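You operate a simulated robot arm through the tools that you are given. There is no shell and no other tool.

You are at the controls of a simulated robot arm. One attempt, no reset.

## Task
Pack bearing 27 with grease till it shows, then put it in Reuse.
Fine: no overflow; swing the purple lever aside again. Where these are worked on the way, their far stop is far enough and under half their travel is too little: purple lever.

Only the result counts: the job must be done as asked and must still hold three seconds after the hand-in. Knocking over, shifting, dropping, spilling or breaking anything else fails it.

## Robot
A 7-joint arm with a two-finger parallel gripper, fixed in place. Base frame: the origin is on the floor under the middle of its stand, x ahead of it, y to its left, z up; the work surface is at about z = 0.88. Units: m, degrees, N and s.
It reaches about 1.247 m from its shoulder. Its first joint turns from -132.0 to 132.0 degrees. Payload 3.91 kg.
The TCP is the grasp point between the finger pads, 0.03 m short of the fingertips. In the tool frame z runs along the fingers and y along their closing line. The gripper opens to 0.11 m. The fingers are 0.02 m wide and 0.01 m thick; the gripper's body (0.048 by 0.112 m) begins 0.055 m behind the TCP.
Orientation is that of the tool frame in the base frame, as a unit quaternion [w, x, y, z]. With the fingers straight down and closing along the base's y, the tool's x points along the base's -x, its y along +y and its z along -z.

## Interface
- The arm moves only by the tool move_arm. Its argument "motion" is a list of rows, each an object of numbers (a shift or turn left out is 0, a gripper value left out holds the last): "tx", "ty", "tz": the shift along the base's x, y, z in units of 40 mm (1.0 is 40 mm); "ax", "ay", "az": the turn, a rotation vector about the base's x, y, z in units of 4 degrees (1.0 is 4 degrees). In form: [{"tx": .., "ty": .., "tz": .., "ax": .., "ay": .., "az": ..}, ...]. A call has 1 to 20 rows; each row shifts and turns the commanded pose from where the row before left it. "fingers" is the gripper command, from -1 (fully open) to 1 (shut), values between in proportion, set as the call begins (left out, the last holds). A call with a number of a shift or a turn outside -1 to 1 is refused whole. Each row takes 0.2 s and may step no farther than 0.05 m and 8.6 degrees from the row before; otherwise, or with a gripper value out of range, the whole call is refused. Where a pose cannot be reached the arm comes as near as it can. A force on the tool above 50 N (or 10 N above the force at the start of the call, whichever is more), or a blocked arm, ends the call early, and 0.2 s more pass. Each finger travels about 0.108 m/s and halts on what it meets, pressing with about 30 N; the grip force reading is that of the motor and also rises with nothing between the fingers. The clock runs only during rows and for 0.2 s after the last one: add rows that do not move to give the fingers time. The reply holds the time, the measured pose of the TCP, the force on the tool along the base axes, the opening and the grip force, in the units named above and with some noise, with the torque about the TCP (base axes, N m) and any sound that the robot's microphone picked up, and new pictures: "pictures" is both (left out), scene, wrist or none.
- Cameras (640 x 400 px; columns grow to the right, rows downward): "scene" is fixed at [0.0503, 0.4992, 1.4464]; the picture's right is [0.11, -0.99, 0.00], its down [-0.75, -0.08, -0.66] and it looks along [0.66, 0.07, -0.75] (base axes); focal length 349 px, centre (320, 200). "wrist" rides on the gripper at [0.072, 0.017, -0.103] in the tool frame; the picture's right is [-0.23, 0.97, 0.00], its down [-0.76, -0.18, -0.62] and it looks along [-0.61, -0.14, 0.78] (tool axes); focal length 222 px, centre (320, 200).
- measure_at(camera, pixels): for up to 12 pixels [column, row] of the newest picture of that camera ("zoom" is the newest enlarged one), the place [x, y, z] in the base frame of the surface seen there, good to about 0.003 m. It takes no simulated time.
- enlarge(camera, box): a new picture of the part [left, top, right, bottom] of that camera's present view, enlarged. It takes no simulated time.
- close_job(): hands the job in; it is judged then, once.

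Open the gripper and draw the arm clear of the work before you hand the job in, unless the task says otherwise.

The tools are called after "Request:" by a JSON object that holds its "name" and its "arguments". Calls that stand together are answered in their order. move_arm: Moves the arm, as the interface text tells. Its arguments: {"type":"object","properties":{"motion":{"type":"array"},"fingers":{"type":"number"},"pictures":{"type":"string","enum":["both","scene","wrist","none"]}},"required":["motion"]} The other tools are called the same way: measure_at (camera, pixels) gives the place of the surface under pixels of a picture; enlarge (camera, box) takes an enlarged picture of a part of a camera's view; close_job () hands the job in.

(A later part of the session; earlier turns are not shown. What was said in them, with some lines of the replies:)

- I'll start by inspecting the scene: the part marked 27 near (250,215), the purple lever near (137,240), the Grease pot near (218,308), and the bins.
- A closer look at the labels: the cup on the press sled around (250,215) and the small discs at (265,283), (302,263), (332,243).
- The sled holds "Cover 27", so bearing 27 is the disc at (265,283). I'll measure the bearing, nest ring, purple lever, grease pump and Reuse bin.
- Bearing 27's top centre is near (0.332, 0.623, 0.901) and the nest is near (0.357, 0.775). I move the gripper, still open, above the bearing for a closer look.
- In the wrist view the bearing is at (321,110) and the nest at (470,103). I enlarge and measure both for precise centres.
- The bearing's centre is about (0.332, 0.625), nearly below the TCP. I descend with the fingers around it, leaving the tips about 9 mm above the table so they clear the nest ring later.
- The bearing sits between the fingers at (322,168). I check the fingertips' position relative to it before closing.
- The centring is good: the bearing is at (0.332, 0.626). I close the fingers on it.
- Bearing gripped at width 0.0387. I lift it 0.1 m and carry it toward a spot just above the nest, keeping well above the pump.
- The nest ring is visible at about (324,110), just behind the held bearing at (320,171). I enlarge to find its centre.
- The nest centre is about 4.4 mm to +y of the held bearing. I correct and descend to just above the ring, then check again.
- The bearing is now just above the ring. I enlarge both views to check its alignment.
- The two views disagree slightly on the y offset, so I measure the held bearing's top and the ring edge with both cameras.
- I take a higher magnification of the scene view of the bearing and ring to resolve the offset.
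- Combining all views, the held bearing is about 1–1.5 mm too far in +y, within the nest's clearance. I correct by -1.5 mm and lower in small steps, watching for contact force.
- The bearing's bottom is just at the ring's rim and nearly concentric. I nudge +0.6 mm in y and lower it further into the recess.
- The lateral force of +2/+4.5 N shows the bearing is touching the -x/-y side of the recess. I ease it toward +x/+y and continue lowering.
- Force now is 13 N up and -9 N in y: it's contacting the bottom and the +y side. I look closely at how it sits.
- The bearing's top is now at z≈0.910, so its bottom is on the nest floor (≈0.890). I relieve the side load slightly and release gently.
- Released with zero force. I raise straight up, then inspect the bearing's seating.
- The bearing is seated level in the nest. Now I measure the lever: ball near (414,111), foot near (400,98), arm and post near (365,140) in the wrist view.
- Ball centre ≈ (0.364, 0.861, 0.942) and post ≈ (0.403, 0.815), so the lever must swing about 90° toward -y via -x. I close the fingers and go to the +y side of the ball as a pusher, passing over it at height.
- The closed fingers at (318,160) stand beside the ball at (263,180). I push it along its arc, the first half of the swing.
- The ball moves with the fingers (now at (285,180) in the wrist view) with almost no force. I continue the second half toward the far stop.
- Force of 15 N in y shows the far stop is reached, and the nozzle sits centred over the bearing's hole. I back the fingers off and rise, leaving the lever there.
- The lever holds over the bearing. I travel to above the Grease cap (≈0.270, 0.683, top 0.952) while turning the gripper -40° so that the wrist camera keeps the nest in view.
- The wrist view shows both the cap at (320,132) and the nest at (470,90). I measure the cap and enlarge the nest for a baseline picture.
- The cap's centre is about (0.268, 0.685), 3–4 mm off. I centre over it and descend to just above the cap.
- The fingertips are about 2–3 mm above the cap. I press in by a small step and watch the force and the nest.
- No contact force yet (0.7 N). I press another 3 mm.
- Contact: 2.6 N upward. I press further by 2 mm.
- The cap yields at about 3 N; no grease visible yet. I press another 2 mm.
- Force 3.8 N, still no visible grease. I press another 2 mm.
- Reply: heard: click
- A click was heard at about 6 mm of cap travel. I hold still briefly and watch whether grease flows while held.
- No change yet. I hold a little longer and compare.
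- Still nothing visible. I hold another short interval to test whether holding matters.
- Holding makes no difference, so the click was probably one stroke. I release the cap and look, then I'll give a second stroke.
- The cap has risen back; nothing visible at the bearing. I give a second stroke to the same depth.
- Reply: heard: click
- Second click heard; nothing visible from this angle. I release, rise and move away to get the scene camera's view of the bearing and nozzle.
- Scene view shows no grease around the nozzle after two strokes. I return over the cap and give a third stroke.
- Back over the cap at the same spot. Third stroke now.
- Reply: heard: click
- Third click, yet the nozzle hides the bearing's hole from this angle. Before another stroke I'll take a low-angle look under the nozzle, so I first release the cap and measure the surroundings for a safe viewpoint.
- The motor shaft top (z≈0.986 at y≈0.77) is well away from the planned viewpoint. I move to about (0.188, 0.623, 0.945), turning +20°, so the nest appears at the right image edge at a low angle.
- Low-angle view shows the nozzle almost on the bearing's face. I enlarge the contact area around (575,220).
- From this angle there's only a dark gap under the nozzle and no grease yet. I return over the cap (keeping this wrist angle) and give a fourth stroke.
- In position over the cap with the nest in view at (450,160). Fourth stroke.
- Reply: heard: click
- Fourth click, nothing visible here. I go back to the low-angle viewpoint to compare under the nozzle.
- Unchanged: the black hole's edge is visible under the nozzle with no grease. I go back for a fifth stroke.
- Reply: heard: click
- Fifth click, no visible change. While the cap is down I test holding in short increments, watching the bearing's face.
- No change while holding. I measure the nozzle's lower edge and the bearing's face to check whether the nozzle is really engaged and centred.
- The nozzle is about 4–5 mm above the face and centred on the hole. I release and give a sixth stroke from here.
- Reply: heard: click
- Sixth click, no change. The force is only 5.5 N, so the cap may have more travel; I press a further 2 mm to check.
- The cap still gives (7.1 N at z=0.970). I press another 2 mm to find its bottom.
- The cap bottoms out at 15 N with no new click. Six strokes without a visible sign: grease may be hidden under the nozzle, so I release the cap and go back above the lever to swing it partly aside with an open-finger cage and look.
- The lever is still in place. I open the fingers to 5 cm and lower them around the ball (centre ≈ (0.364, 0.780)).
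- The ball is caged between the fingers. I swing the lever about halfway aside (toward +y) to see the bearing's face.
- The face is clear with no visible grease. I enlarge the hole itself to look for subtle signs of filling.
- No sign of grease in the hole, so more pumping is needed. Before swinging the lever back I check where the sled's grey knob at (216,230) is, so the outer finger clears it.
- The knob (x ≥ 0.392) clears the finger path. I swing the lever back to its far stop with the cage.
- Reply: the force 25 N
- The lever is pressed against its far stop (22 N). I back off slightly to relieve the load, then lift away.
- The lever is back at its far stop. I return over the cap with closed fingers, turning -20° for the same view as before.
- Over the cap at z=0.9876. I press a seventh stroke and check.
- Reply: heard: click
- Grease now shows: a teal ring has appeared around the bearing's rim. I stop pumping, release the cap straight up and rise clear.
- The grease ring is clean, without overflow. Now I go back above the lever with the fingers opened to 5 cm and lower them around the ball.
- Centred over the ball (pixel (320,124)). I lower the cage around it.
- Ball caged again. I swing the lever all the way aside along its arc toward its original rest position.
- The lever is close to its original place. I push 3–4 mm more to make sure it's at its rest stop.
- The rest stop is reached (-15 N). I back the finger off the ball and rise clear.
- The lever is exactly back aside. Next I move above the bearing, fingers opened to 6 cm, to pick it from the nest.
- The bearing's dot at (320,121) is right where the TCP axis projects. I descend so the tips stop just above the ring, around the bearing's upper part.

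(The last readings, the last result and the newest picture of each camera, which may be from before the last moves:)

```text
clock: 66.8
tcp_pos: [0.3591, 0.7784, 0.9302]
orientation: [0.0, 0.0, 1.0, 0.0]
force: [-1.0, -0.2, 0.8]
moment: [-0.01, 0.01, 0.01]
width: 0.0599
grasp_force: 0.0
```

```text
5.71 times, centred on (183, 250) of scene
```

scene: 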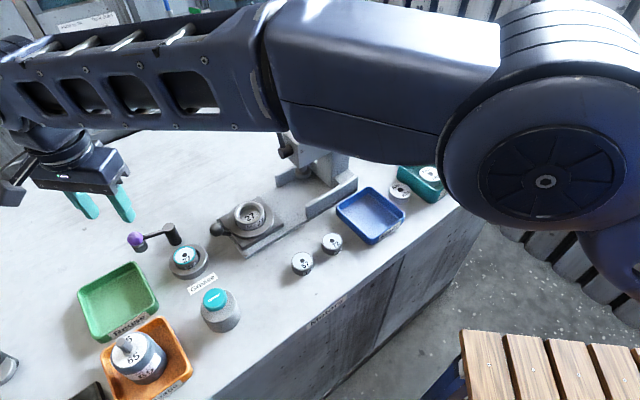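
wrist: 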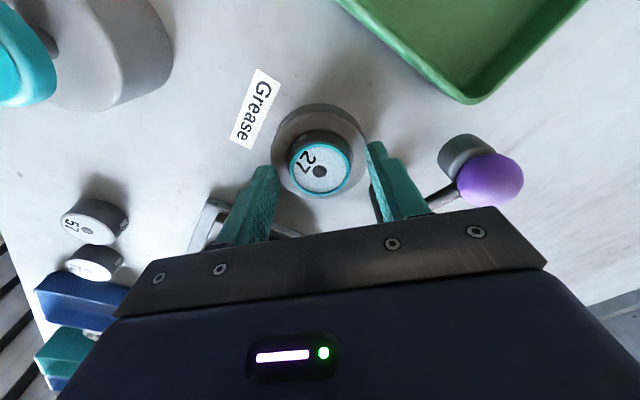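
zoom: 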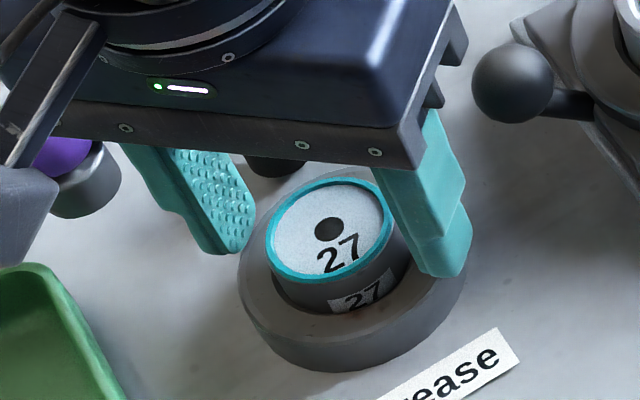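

The bearing lies midway between the fingers. I close on it.

Request:
{"name": "move_arm", "arguments": {"motion": [{}, {}, {}], "fingers": 1, "pictures": "wrist"}}

```text
clock: 67.6
tcp_pos: [0.3603, 0.7789, 0.9279]
orientation: [0.0, -0.001, 1.0, 0.0]
force: [0.4, 0.3, -0.1]
moment: [0.0, 0.03, 0.02]
width: 0.0386
grasp_force: 29.4
```

wrist: 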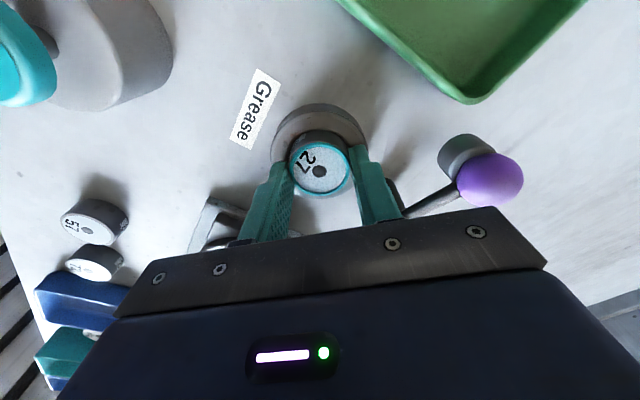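

Bearing held at width 0.0386. I lift it straight out and carry it to above the Reuse bin's centre, about (0.270, 0.860).

Request:
{"name": "move_arm", "arguments": {"motion": [{"tz": 0.2}, {"tz": 0.5}, {"tz": 0.8}, {"tz": 0.8}, {"tx": -0.45, "ty": 0.408}, {"tx": -0.45, "ty": 0.408}, {"tx": -0.45, "ty": 0.408}, {"tx": -0.45, "ty": 0.408}, {"tx": -0.45, "ty": 0.408}, {}]}}

Request:
{"name": "enlarge", "arguments": {"camera": "scene", "box": [60, 200, 220, 350]}}

```text
clock: 69.8
tcp_pos: [0.2681, 0.8612, 1.022]
orientation: [0.0, 0.0, 1.0, 0.0]
force: [-0.1, 0.1, -1.5]
moment: [-0.01, -0.02, 0.01]
width: 0.0387
grasp_force: 30.7
```

scene: 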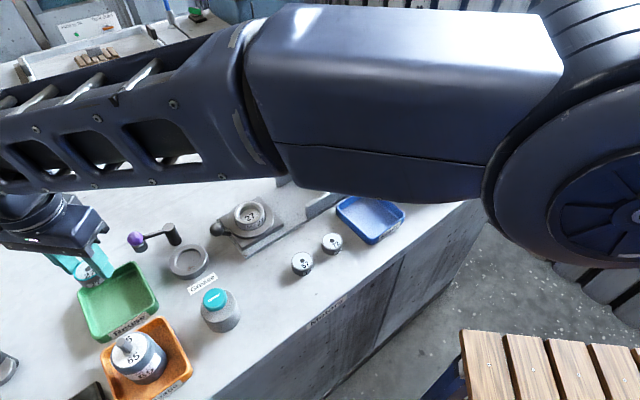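
wrist: 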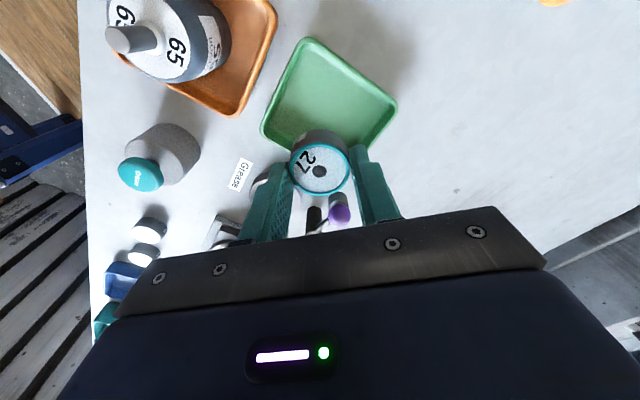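

```text
2.67 times, centred on (140, 275) of scene
```

zoom: 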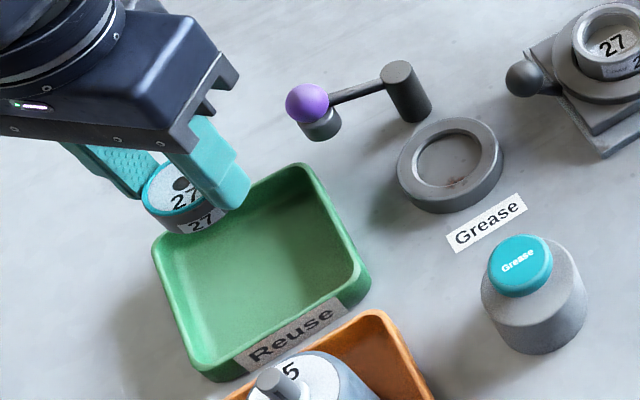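

The bin is visible in the wrist view with corners near (308,38), (397,103), (262,130). I measure rim and floor points to centre the drop.

Request:
{"name": "measure_at", "arguments": {"camera": "wrist", "pixels": [[308, 40], [396, 103], [264, 130], [320, 95], [325, 110], [300, 90], [360, 105], [345, 80], [280, 118], [368, 148], [380, 128], [315, 52]]}}

Request:
{"name": "measure_at", "arguments": {"camera": "scene", "pixels": [[98, 339], [157, 303], [156, 297], [80, 291], [134, 263], [120, 300], [105, 325], [145, 295], [133, 275], [93, 300], [99, 332], [150, 300]]}}

```text
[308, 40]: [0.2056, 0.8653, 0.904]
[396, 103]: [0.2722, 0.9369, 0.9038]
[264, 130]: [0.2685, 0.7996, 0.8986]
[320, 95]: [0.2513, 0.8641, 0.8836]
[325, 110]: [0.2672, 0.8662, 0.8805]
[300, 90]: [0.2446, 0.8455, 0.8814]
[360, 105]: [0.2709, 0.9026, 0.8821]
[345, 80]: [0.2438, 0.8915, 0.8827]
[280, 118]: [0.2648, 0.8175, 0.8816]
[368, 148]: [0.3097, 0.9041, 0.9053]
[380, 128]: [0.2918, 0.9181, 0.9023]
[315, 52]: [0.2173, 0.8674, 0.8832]
```

```text
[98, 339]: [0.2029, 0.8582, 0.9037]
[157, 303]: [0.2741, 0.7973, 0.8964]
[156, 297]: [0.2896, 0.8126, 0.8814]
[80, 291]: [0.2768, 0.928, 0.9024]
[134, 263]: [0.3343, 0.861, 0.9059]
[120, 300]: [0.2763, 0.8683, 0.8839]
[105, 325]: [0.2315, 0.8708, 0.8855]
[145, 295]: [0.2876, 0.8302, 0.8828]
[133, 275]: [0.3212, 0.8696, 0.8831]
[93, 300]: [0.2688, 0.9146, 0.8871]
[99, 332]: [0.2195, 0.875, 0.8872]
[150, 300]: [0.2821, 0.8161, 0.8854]
```

The bin centre is about (0.269, 0.865), floor z≈0.882. I shift +4 mm in y and descend to just above the floor.

Request:
{"name": "move_arm", "arguments": {"motion": [{"tx": 0.02, "ty": 0.1}, {"tz": -0.6}, {"tz": -0.6}, {"tz": -0.6}, {"tz": -0.4}, {"tz": -0.2}, {}]}}

Request:
{"name": "enlarge", "arguments": {"camera": "wrist", "box": [200, 60, 440, 230]}}

```text
clock: 71.4
tcp_pos: [0.2706, 0.864, 0.9258]
orientation: [0.0, -0.001, 1.0, -0.001]
force: [-0.2, 0.4, -0.4]
moment: [-0.03, -0.02, -0.02]
width: 0.0388
grasp_force: 30.2
```

scene: 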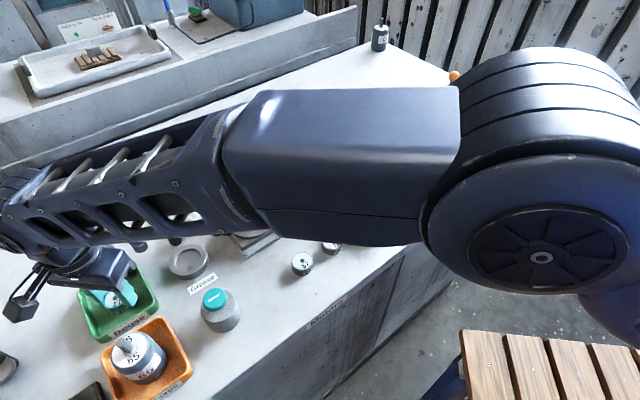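
wrist: 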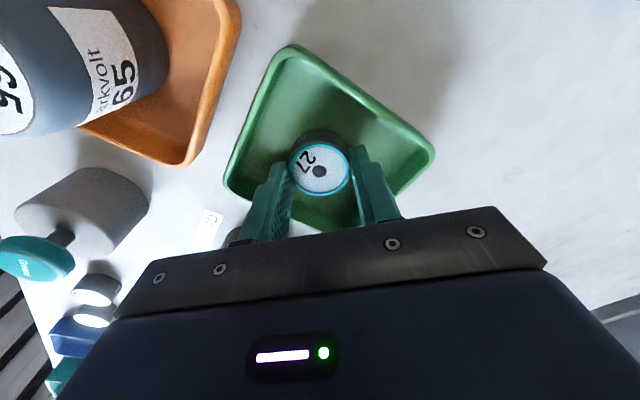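

```text
2.35 times, centred on (320, 145) of wrist
```

zoom: 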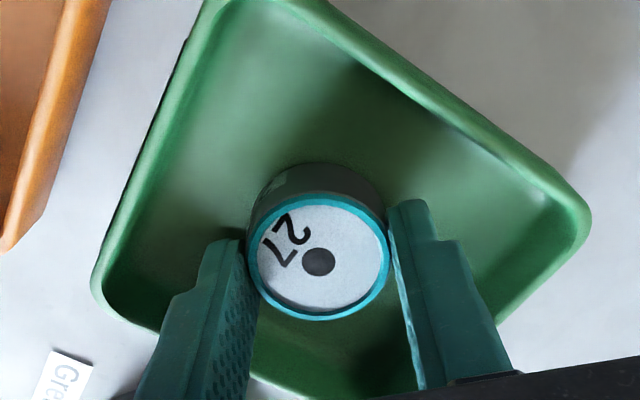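

The bearing is inside the bin near its middle, with no contact yet. I lower in small steps until it rests on the floor.

Request:
{"name": "move_arm", "arguments": {"motion": [{"tz": -0.06}, {"tz": -0.04}, {}], "pictures": "none"}}

```text
clock: 72.2
tcp_pos: [0.2707, 0.8645, 0.9211]
orientation: [0.0, -0.001, 1.0, 0.0]
force: [-0.1, 0.5, 0.4]
moment: [-0.01, -0.02, -0.03]
width: 0.0387
grasp_force: 30.4
```

No contact yet at z=0.921. I lower another 1.5 mm.

Request:
{"name": "move_arm", "arguments": {"motion": [{"tz": -0.04}, {}], "pictures": "wrist"}}

Request:
{"name": "measure_at", "arguments": {"camera": "wrist", "pixels": [[319, 180], [310, 180], [330, 172], [315, 90], [300, 120], [350, 110]]}}

```text
clock: 72.8
tcp_pos: [0.2711, 0.8628, 0.9209]
orientation: [0.0, -0.001, 1.0, 0.0]
force: [0.3, -0.4, 15.6]
moment: [-0.1, 0.02, 0.07]
width: 0.0386
grasp_force: 30.1
```

wrist: 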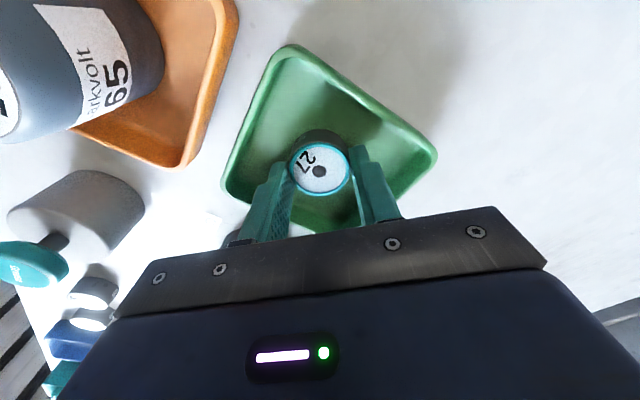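

```text
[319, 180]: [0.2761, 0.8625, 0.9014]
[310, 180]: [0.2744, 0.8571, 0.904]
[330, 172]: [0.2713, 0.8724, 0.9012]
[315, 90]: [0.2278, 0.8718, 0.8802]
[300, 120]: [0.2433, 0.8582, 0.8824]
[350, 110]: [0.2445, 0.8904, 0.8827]
```

15.6 N upward: the bearing rests on the bin floor. I ease up a hair and open the fingers modestly (to 5.5 cm) inside the bin.

Request:
{"name": "move_arm", "arguments": {"motion": [{"tz": 0.02}, {}], "pictures": "none"}}

Request:
{"name": "move_arm", "arguments": {"motion": [{}, {}, {}], "fingers": 0.0, "pictures": "wrist"}}

Request:
{"name": "enlarge", "arguments": {"camera": "wrist", "box": [200, 60, 440, 230]}}

```text
clock: 73.4
tcp_pos: [0.272, 0.8618, 0.9221]
orientation: [0.0, -0.001, 1.0, 0.001]
force: [0.8, 3.1, 14.0]
moment: [0.02, 0.0, 0.03]
width: 0.0387
grasp_force: 29.7
```

```text
clock: 74.2
tcp_pos: [0.2703, 0.8631, 0.9208]
orientation: [0.001, -0.001, 1.0, 0.0]
force: [0.2, 0.0, -0.6]
moment: [0.02, 0.03, -0.03]
width: 0.055
grasp_force: 0.0
```

wrist: 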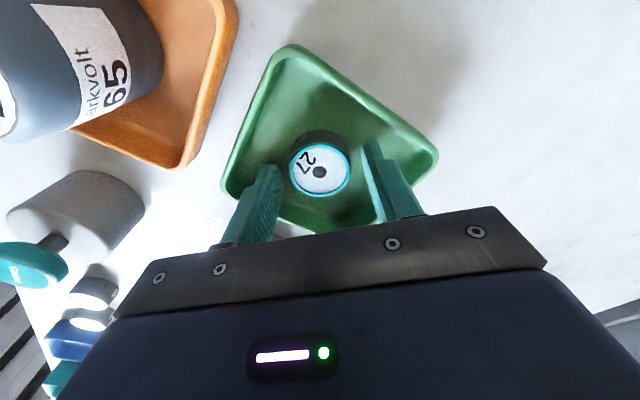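

```text
2.35 times, centred on (320, 145) of wrist
```

zoom: 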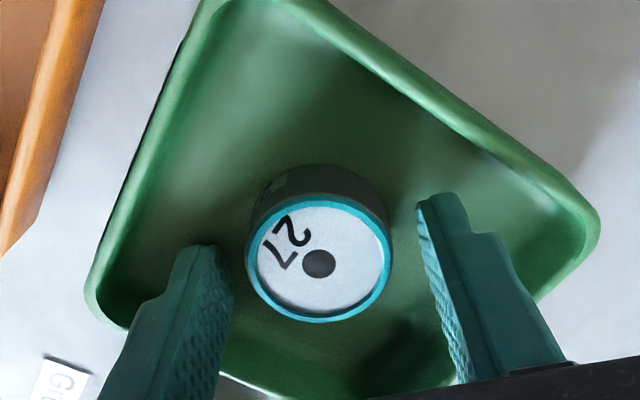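

The bearing stands free in the bin and the fingers have cleared it on both sides. I rise straight up and then move away from the work.

Request:
{"name": "move_arm", "arguments": {"motion": [{"tz": 0.3}, {"tz": 0.6}, {"tz": 0.9}, {"tz": 0.9}, {"tz": 0.9}, {"tz": 0.9}, {"tz": 0.6}, {}]}}

Request:
{"name": "enlarge", "arguments": {"camera": "wrist", "box": [120, 20, 440, 220]}}

Request:
{"name": "enlarge", "arguments": {"camera": "scene", "box": [50, 200, 270, 400]}}

```text
clock: 76.0
tcp_pos: [0.2703, 0.8641, 1.1247]
orientation: [-0.001, -0.001, 1.0, 0.0]
force: [0.2, 0.2, 0.5]
moment: [0.02, 0.01, 0.04]
width: 0.0552
grasp_force: 0.1
```

scene: 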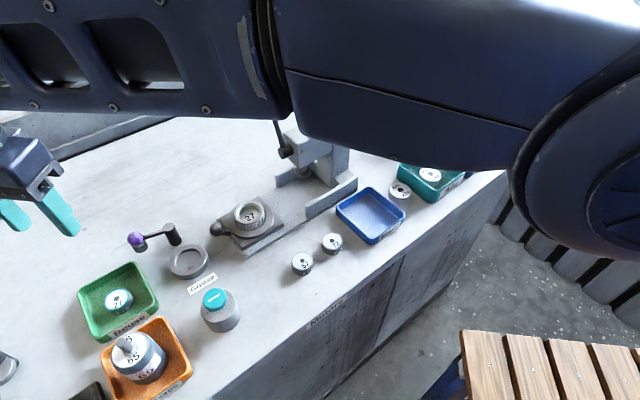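
wrist: 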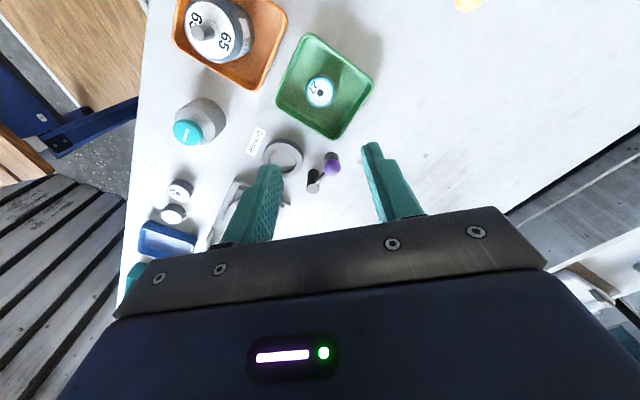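

```text
2.00 times, centred on (280, 120) of wrist
```

zoom: 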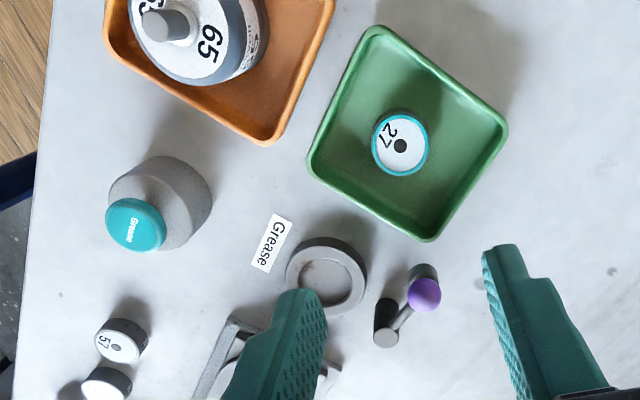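

```text
2.00 times, centred on (160, 300) of scene
```

zoom: 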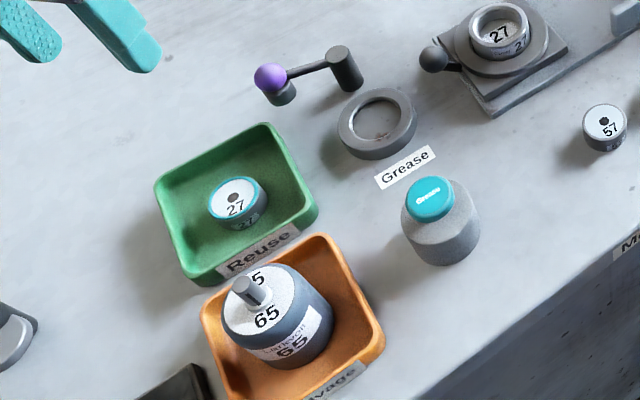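

Bearing 27 with its teal grease ring stands in Reuse, the lever is aside, and nothing else has moved. I open the gripper fully and draw the arm back and up, away from the work.

Request:
{"name": "move_arm", "arguments": {"motion": [{"tz": 0.5}, {"tx": 0.2, "ty": -0.8}, {"tx": 0.2, "ty": -0.8}, {"tx": 0.2, "ty": -0.8}, {"tx": 0.2, "ty": -0.8}, {"tx": 0.2, "ty": -0.8}, {"tx": 0.2, "ty": -0.8}, {"tx": 0.2, "ty": -0.8}, {}, {}], "fingers": -1}}

Request:
{"name": "enlarge", "arguments": {"camera": "scene", "box": [50, 200, 270, 400]}}

```text
clock: 78.2
tcp_pos: [0.3268, 0.6388, 1.1442]
orientation: [0.0, -0.001, 1.0, 0.0]
force: [0.3, 0.4, -0.6]
moment: [0.01, 0.01, -0.01]
width: 0.1098
grasp_force: 0.0
```

scene: 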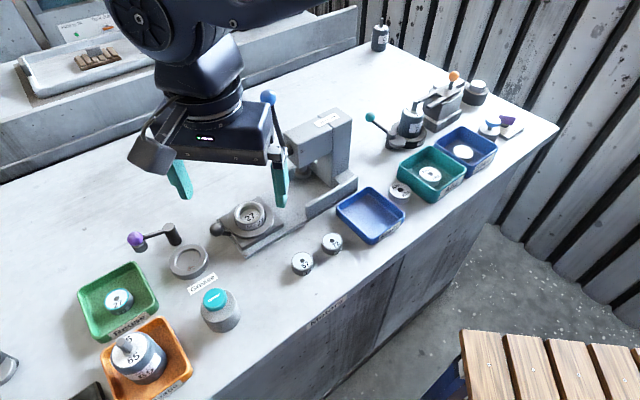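
wrist: 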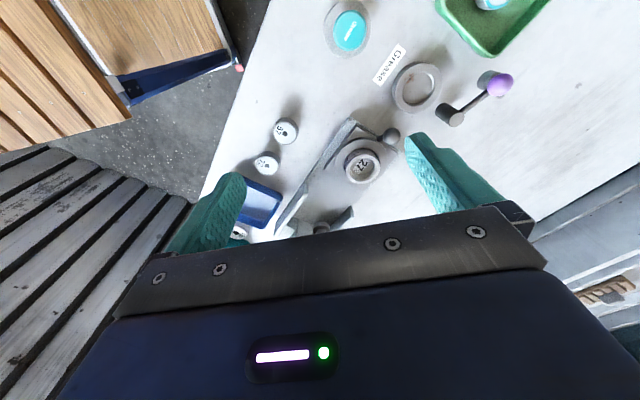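

```text
2.00 times, centred on (160, 300) of scene
```

zoom: 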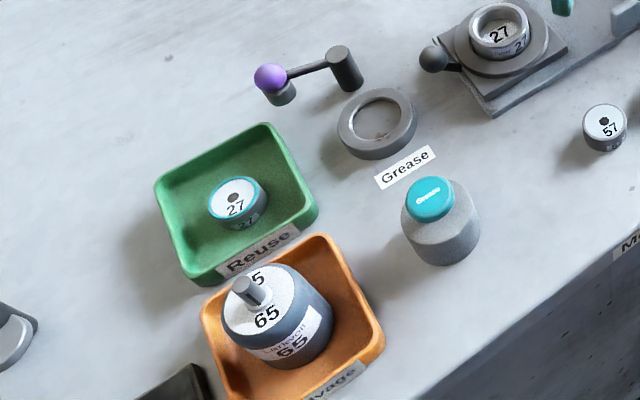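

The final view confirms it: bearing 27 with its grease ring is in Reuse at (119,300), the purple lever is back aside at (137,240), the gripper is open and the arm is clear. I hand the job in.

Request:
{"name": "close_job", "arguments": {}}

```text
The job is handed in.
```

Bearing 27 is packed with grease and standing in the Reuse bin, and I have handed the job in.

- **Grease:** it took seven strokes of the pump before the teal ring showed around the bearing's rim. I stopped there, and no overflow was visible.
- **Purple lever:** I pushed it to its far stop over the bearing for pumping. After six strokes with nothing showing, I swung it partly aside to check the bearing and then back to the stop. Once the grease showed, I swung it back to where it started.
- **Everything else:** the pictures show nothing else moved, knocked over or spilled. The gripper is open and the arm is clear of the work.
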